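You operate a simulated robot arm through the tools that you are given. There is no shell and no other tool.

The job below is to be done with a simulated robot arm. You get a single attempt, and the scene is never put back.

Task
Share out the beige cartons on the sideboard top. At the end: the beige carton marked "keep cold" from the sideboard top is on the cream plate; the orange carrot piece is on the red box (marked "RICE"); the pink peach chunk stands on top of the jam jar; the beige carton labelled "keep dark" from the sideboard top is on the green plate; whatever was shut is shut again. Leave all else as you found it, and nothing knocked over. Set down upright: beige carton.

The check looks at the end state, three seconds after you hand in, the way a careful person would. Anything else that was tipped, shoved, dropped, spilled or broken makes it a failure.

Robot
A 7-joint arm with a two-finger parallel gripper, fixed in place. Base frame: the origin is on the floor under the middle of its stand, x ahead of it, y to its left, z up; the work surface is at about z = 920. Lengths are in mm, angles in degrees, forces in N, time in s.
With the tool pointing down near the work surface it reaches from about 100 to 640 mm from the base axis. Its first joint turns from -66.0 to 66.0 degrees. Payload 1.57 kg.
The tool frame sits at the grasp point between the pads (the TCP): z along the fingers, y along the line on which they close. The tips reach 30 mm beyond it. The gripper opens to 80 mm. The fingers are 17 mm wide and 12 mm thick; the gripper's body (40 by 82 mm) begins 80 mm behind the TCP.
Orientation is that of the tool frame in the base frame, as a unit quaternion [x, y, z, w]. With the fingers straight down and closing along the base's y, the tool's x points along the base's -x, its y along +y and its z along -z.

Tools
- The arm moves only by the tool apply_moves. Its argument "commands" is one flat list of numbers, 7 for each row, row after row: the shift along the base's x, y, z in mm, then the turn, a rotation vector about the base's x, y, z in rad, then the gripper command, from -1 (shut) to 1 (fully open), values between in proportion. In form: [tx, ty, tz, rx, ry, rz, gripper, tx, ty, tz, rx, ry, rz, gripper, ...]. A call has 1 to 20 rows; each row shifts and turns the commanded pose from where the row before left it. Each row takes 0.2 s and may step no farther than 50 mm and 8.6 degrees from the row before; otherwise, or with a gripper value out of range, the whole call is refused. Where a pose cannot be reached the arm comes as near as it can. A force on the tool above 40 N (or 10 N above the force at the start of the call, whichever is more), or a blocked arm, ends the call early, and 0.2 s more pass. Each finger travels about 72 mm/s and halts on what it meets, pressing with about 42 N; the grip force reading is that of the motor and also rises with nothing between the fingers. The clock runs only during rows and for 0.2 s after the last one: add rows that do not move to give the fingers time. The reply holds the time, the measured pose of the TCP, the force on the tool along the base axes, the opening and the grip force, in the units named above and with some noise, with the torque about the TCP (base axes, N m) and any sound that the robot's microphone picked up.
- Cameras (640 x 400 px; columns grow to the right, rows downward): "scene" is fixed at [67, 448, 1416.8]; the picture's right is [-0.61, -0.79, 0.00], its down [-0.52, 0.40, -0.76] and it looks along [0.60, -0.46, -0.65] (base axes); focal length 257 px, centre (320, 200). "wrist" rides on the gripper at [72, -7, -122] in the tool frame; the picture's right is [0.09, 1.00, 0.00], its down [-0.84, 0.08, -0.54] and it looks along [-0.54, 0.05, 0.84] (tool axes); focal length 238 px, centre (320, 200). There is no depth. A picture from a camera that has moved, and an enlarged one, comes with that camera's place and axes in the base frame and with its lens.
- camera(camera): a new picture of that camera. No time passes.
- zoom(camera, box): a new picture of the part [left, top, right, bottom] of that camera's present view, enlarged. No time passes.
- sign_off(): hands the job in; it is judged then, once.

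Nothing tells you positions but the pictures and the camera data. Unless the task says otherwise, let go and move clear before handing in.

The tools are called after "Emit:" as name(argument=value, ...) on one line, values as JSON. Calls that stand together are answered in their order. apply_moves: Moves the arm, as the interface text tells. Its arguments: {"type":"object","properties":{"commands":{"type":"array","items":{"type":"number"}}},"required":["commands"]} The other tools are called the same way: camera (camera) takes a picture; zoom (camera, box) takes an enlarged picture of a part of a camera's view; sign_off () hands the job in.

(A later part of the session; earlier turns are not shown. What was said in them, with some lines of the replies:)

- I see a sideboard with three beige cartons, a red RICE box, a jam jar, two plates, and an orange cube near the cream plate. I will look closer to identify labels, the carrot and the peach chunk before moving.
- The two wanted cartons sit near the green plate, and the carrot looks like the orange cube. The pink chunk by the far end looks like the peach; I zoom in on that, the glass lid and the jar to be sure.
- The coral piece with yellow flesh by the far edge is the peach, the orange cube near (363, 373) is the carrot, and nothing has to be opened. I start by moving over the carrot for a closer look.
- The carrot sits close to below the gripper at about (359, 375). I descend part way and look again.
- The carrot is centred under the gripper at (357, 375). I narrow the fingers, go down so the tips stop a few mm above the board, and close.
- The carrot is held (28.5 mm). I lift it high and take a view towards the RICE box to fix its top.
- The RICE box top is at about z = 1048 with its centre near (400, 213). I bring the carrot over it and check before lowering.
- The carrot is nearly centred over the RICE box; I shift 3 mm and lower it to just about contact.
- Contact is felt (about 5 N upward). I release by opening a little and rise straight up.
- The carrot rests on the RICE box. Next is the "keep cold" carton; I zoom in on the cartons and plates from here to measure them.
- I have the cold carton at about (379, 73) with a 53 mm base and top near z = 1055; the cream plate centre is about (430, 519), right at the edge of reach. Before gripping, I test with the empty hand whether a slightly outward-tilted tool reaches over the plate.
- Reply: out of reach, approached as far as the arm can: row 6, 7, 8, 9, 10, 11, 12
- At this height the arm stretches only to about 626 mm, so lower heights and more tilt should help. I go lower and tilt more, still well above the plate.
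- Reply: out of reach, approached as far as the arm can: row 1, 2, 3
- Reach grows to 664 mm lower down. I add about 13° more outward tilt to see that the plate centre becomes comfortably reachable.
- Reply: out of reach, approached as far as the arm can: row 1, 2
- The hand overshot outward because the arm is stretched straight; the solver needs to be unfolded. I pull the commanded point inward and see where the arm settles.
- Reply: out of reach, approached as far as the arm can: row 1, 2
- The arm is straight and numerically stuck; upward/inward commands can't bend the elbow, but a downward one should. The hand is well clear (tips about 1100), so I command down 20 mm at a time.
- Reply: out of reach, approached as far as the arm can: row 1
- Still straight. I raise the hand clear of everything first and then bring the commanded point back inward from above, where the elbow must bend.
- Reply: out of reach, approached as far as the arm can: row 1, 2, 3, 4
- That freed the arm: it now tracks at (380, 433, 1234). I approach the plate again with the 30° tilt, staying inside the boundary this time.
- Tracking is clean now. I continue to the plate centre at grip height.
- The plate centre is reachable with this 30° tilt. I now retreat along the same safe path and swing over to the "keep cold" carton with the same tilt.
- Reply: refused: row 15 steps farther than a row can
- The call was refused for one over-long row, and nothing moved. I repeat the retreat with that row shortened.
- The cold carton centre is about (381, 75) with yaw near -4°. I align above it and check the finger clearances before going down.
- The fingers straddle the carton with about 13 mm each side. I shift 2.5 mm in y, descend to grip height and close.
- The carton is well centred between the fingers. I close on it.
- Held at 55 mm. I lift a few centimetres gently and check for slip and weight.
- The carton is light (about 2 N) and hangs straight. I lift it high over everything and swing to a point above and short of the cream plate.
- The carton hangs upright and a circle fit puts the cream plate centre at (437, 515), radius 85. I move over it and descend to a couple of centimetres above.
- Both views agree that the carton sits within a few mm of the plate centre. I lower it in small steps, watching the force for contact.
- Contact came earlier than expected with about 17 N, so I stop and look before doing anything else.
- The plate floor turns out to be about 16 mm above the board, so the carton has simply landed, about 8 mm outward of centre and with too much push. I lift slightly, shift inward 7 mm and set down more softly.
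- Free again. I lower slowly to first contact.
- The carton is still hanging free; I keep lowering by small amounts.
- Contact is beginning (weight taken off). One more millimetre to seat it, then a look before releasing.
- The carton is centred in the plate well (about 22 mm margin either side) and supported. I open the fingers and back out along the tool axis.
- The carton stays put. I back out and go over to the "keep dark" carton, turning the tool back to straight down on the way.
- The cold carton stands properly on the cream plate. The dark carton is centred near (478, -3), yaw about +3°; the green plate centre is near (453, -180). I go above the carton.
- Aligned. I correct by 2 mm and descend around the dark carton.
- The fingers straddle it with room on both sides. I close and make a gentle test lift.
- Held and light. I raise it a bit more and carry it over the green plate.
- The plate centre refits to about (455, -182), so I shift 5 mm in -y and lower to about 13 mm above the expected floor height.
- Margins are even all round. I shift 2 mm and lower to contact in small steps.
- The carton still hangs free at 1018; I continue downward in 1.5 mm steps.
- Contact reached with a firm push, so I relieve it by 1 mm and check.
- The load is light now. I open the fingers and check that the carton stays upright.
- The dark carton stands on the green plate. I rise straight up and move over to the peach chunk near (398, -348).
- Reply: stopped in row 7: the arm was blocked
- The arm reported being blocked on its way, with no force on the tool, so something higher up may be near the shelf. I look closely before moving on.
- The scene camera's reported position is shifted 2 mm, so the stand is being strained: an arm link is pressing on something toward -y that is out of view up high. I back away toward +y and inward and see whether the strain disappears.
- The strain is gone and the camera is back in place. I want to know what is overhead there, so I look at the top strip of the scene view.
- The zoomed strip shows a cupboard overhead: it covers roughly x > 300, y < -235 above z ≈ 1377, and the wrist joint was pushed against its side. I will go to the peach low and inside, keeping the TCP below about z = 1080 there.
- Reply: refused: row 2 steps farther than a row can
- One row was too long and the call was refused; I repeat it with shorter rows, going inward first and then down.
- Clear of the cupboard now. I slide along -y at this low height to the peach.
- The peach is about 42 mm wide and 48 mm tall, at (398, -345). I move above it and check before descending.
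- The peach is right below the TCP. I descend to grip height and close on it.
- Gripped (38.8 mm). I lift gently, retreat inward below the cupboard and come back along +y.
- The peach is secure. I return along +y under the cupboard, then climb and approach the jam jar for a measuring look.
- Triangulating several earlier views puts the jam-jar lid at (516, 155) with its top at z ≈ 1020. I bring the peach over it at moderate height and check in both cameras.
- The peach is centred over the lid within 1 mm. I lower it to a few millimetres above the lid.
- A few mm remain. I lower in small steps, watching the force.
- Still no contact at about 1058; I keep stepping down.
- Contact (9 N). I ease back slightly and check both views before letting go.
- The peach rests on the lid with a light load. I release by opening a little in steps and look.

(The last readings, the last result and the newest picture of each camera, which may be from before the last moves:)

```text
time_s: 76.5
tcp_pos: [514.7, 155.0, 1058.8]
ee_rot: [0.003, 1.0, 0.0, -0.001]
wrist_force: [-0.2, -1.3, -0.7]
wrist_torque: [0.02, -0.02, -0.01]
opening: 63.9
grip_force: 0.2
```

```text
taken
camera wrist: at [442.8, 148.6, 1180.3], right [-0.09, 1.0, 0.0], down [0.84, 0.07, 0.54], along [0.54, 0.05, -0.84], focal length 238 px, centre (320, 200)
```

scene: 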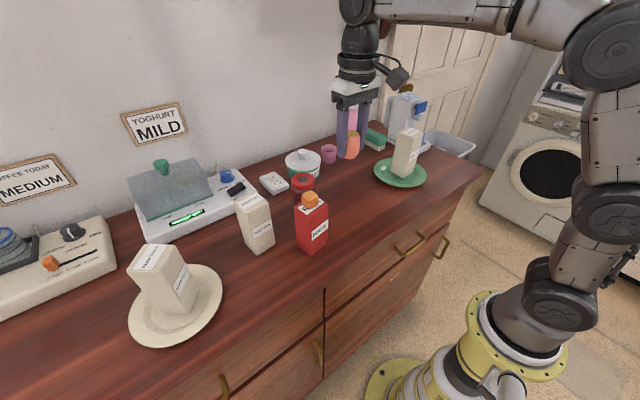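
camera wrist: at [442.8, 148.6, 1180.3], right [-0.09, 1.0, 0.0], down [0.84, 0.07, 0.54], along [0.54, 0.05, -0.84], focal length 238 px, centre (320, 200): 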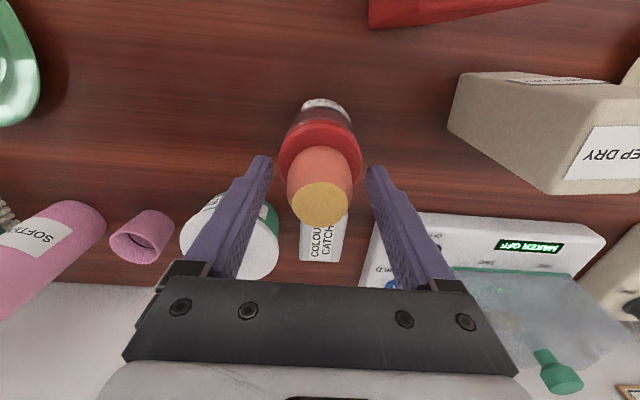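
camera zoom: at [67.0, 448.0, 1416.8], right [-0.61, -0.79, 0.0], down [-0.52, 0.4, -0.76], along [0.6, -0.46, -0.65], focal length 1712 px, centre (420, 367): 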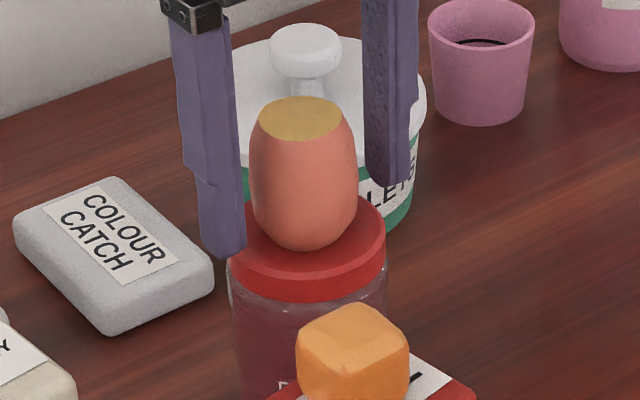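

The peach stands freely on the lid. I rise straight up, then draw back inward, clear of everything.

Emit:
apply_moves(commands=[0, 0, 15, 0, 0, 0, 0.6, 0, 0, 35, 0, 0, 0, 0.6, 0, 0, 30, 0, 0, 0, 0.6, -30, -15, 10, 0, 0, 0, 0.6, -30, -15, 10, 0, 0, 0, 0.6, -30, -15, 10, 0, 0, 0, 0.6, -30, -15, 10, 0, 0, 0, 0.6, 0, 0, 0, 0, 0, 0, 0.6, 0, 0, 0, 0, 0, 0, 0.6])

Emit:
camera(camera="scene")

Emit:
camera(camera="wrist")

Emit:
zoom(camera="scene", box=[220, 130, 400, 260])

Emit:
zoom(camera="scene", box=[350, 90, 470, 200])

Emit:
zoom(camera="scene", box=[0, 130, 240, 360])

```text
time_s: 78.5
tcp_pos: [395.7, 93.8, 1178.6]
ee_rot: [0.002, 1.0, 0.0, 0.0]
wrist_force: [0.5, -0.1, -0.3]
wrist_torque: [-0.02, 0.02, 0.0]
opening: 64.2
grip_force: 0.1
```

```text
taken
```

scene: 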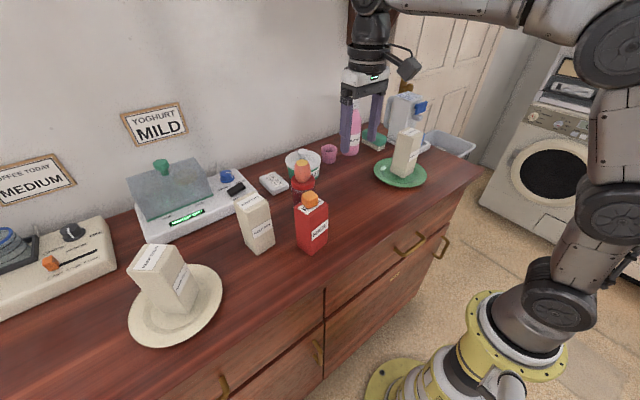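

```text
taken
camera wrist: at [323.0, 87.1, 1299.9], right [-0.09, 1.0, 0.0], down [0.84, 0.07, 0.54], along [0.54, 0.05, -0.84], focal length 238 px, centre (320, 200)
```

wrist: 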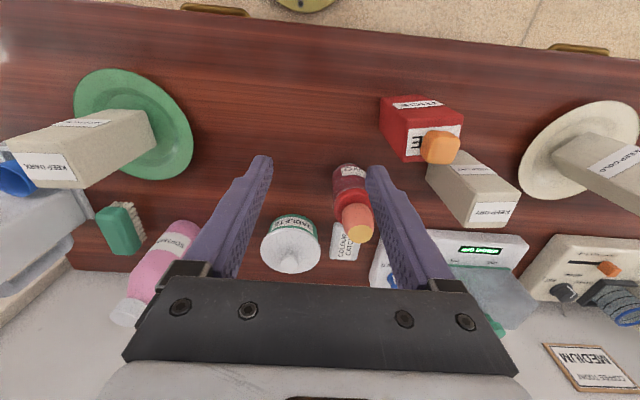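

```text
3.08 times, centred on (310, 195) of scene
camera zoom: at [67.0, 448.0, 1416.8], right [-0.61, -0.79, 0.0], down [-0.52, 0.4, -0.76], along [0.6, -0.46, -0.65], focal length 790 px, centre (351, 215)
```

zoom: 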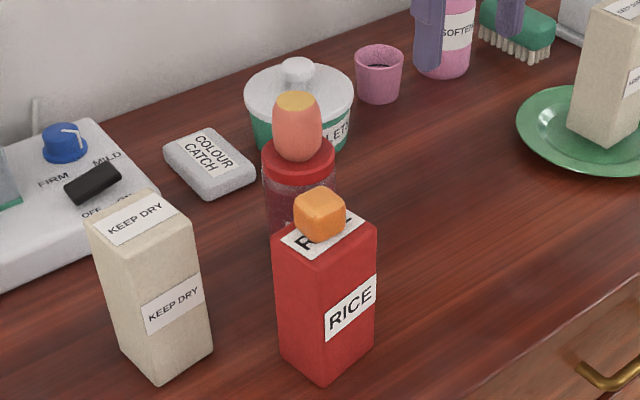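

```text
3.64 times, centred on (410, 145) of scene
camera zoom: at [67.0, 448.0, 1416.8], right [-0.61, -0.79, 0.0], down [-0.52, 0.4, -0.76], along [0.6, -0.46, -0.65], focal length 934 px, centre (-7, 400)
```

zoom: 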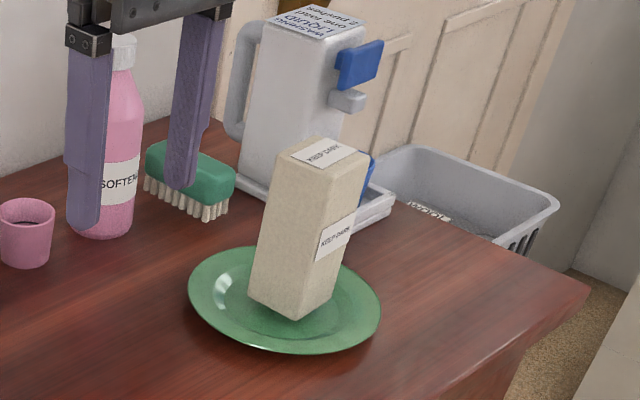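

```text
1.74 times, centred on (120, 245) of scene
camera zoom: at [67.0, 448.0, 1416.8], right [-0.61, -0.79, 0.0], down [-0.52, 0.4, -0.76], along [0.6, -0.46, -0.65], focal length 446 px, centre (668, 122)
```

zoom: 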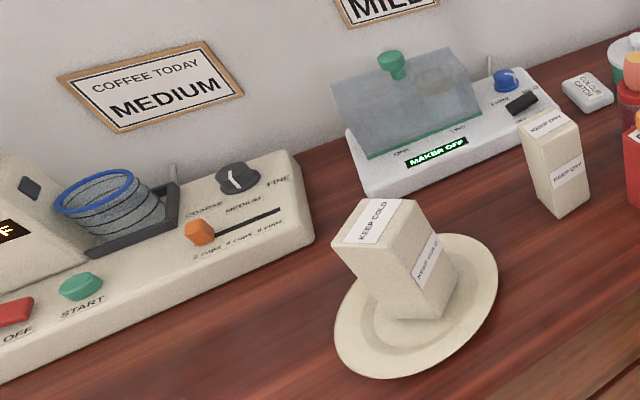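

Everything looks in place. I check both cartons closely for being flat and upright in their plates, and the jar and RICE box stacks.

Emit:
zoom(camera="scene", box=[370, 120, 440, 190])

Emit:
zoom(camera="scene", box=[120, 235, 230, 350])

Emit:
zoom(camera="wrist", box=[0, 50, 220, 220])

Emit:
zoom(camera="wrist", box=[320, 80, 480, 260])

```text
5.71 times, centred on (405, 155) of scene
camera zoom: at [67.0, 448.0, 1416.8], right [-0.61, -0.79, 0.0], down [-0.52, 0.4, -0.76], along [0.6, -0.46, -0.65], focal length 1467 px, centre (-166, 457)
```

zoom: 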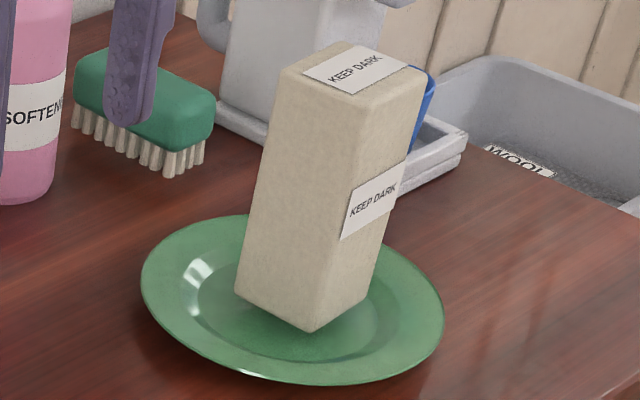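

```text
3.48 times, centred on (175, 292) of scene
camera zoom: at [67.0, 448.0, 1416.8], right [-0.61, -0.79, 0.0], down [-0.52, 0.4, -0.76], along [0.6, -0.46, -0.65], focal length 893 px, centre (824, -122)
```

zoom: 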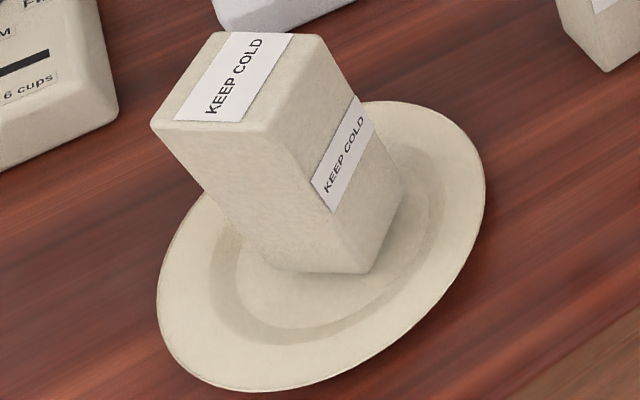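

```text
2.35 times, centred on (110, 135) of wrist
camera zoom: at [323.0, 87.1, 1299.9], right [-0.09, 1.0, 0.0], down [0.84, 0.07, 0.54], along [0.54, 0.05, -0.84], focal length 561 px, centre (814, 353)
```

zoom: 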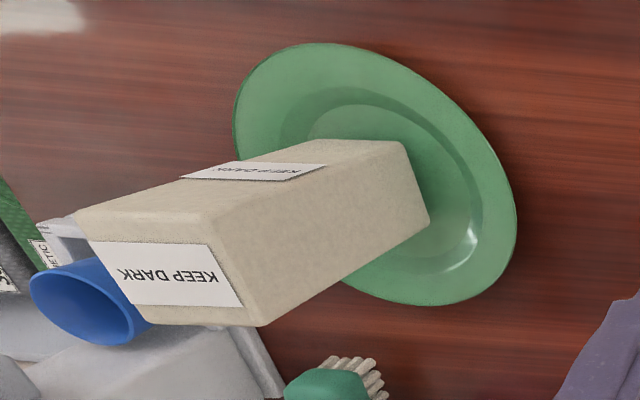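

```text
2.22 times, centred on (400, 170) of wrist
camera zoom: at [323.0, 87.1, 1299.9], right [-0.09, 1.0, 0.0], down [0.84, 0.07, 0.54], along [0.54, 0.05, -0.84], focal length 530 px, centre (142, 267)
```

zoom: 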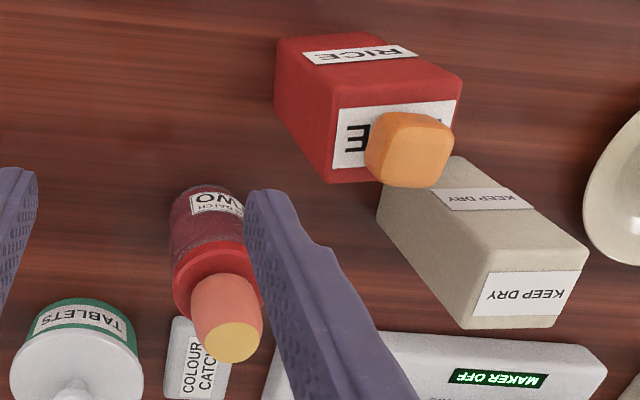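

All four placements check out in both cameras: "keep cold" is upright on the cream plate and "keep dark" upright on the green plate. The carrot is on the RICE box, and the peach stands on the jam jar. Nothing was opened, nothing else has moved, and the gripper is empty and clear, so I hand in.

Emit:
sign_off()

```text
The job is handed in.
```

I handed the job in with all four items where you asked. That comes from the final pictures; I haven't seen the check's result.

- **"Keep cold" carton:** upright in the centre of the cream plate.
- **"Keep dark" carton:** upright in the centre of the green plate.
- **Orange carrot piece:** resting on top of the red RICE box.
- **Pink peach chunk:** standing on the lid of the jam jar.

I didn't open anything, so there was nothing to shut again. In the last views, the "keep dry" carton, the machines and everything else on the sideboard looked as they did at the start.

- **Cupboard contact:** on the way to the peach, part of the arm pressed against something overhead, which I took to be the side of the cupboard. I backed off and went in lower. I saw no damage or movement, though the pictures show only part of the cupboard.
- **Cream plate:** the "keep cold" carton first touched down with about 17 N of force. I lifted it, re-centred it and set it down again gently.
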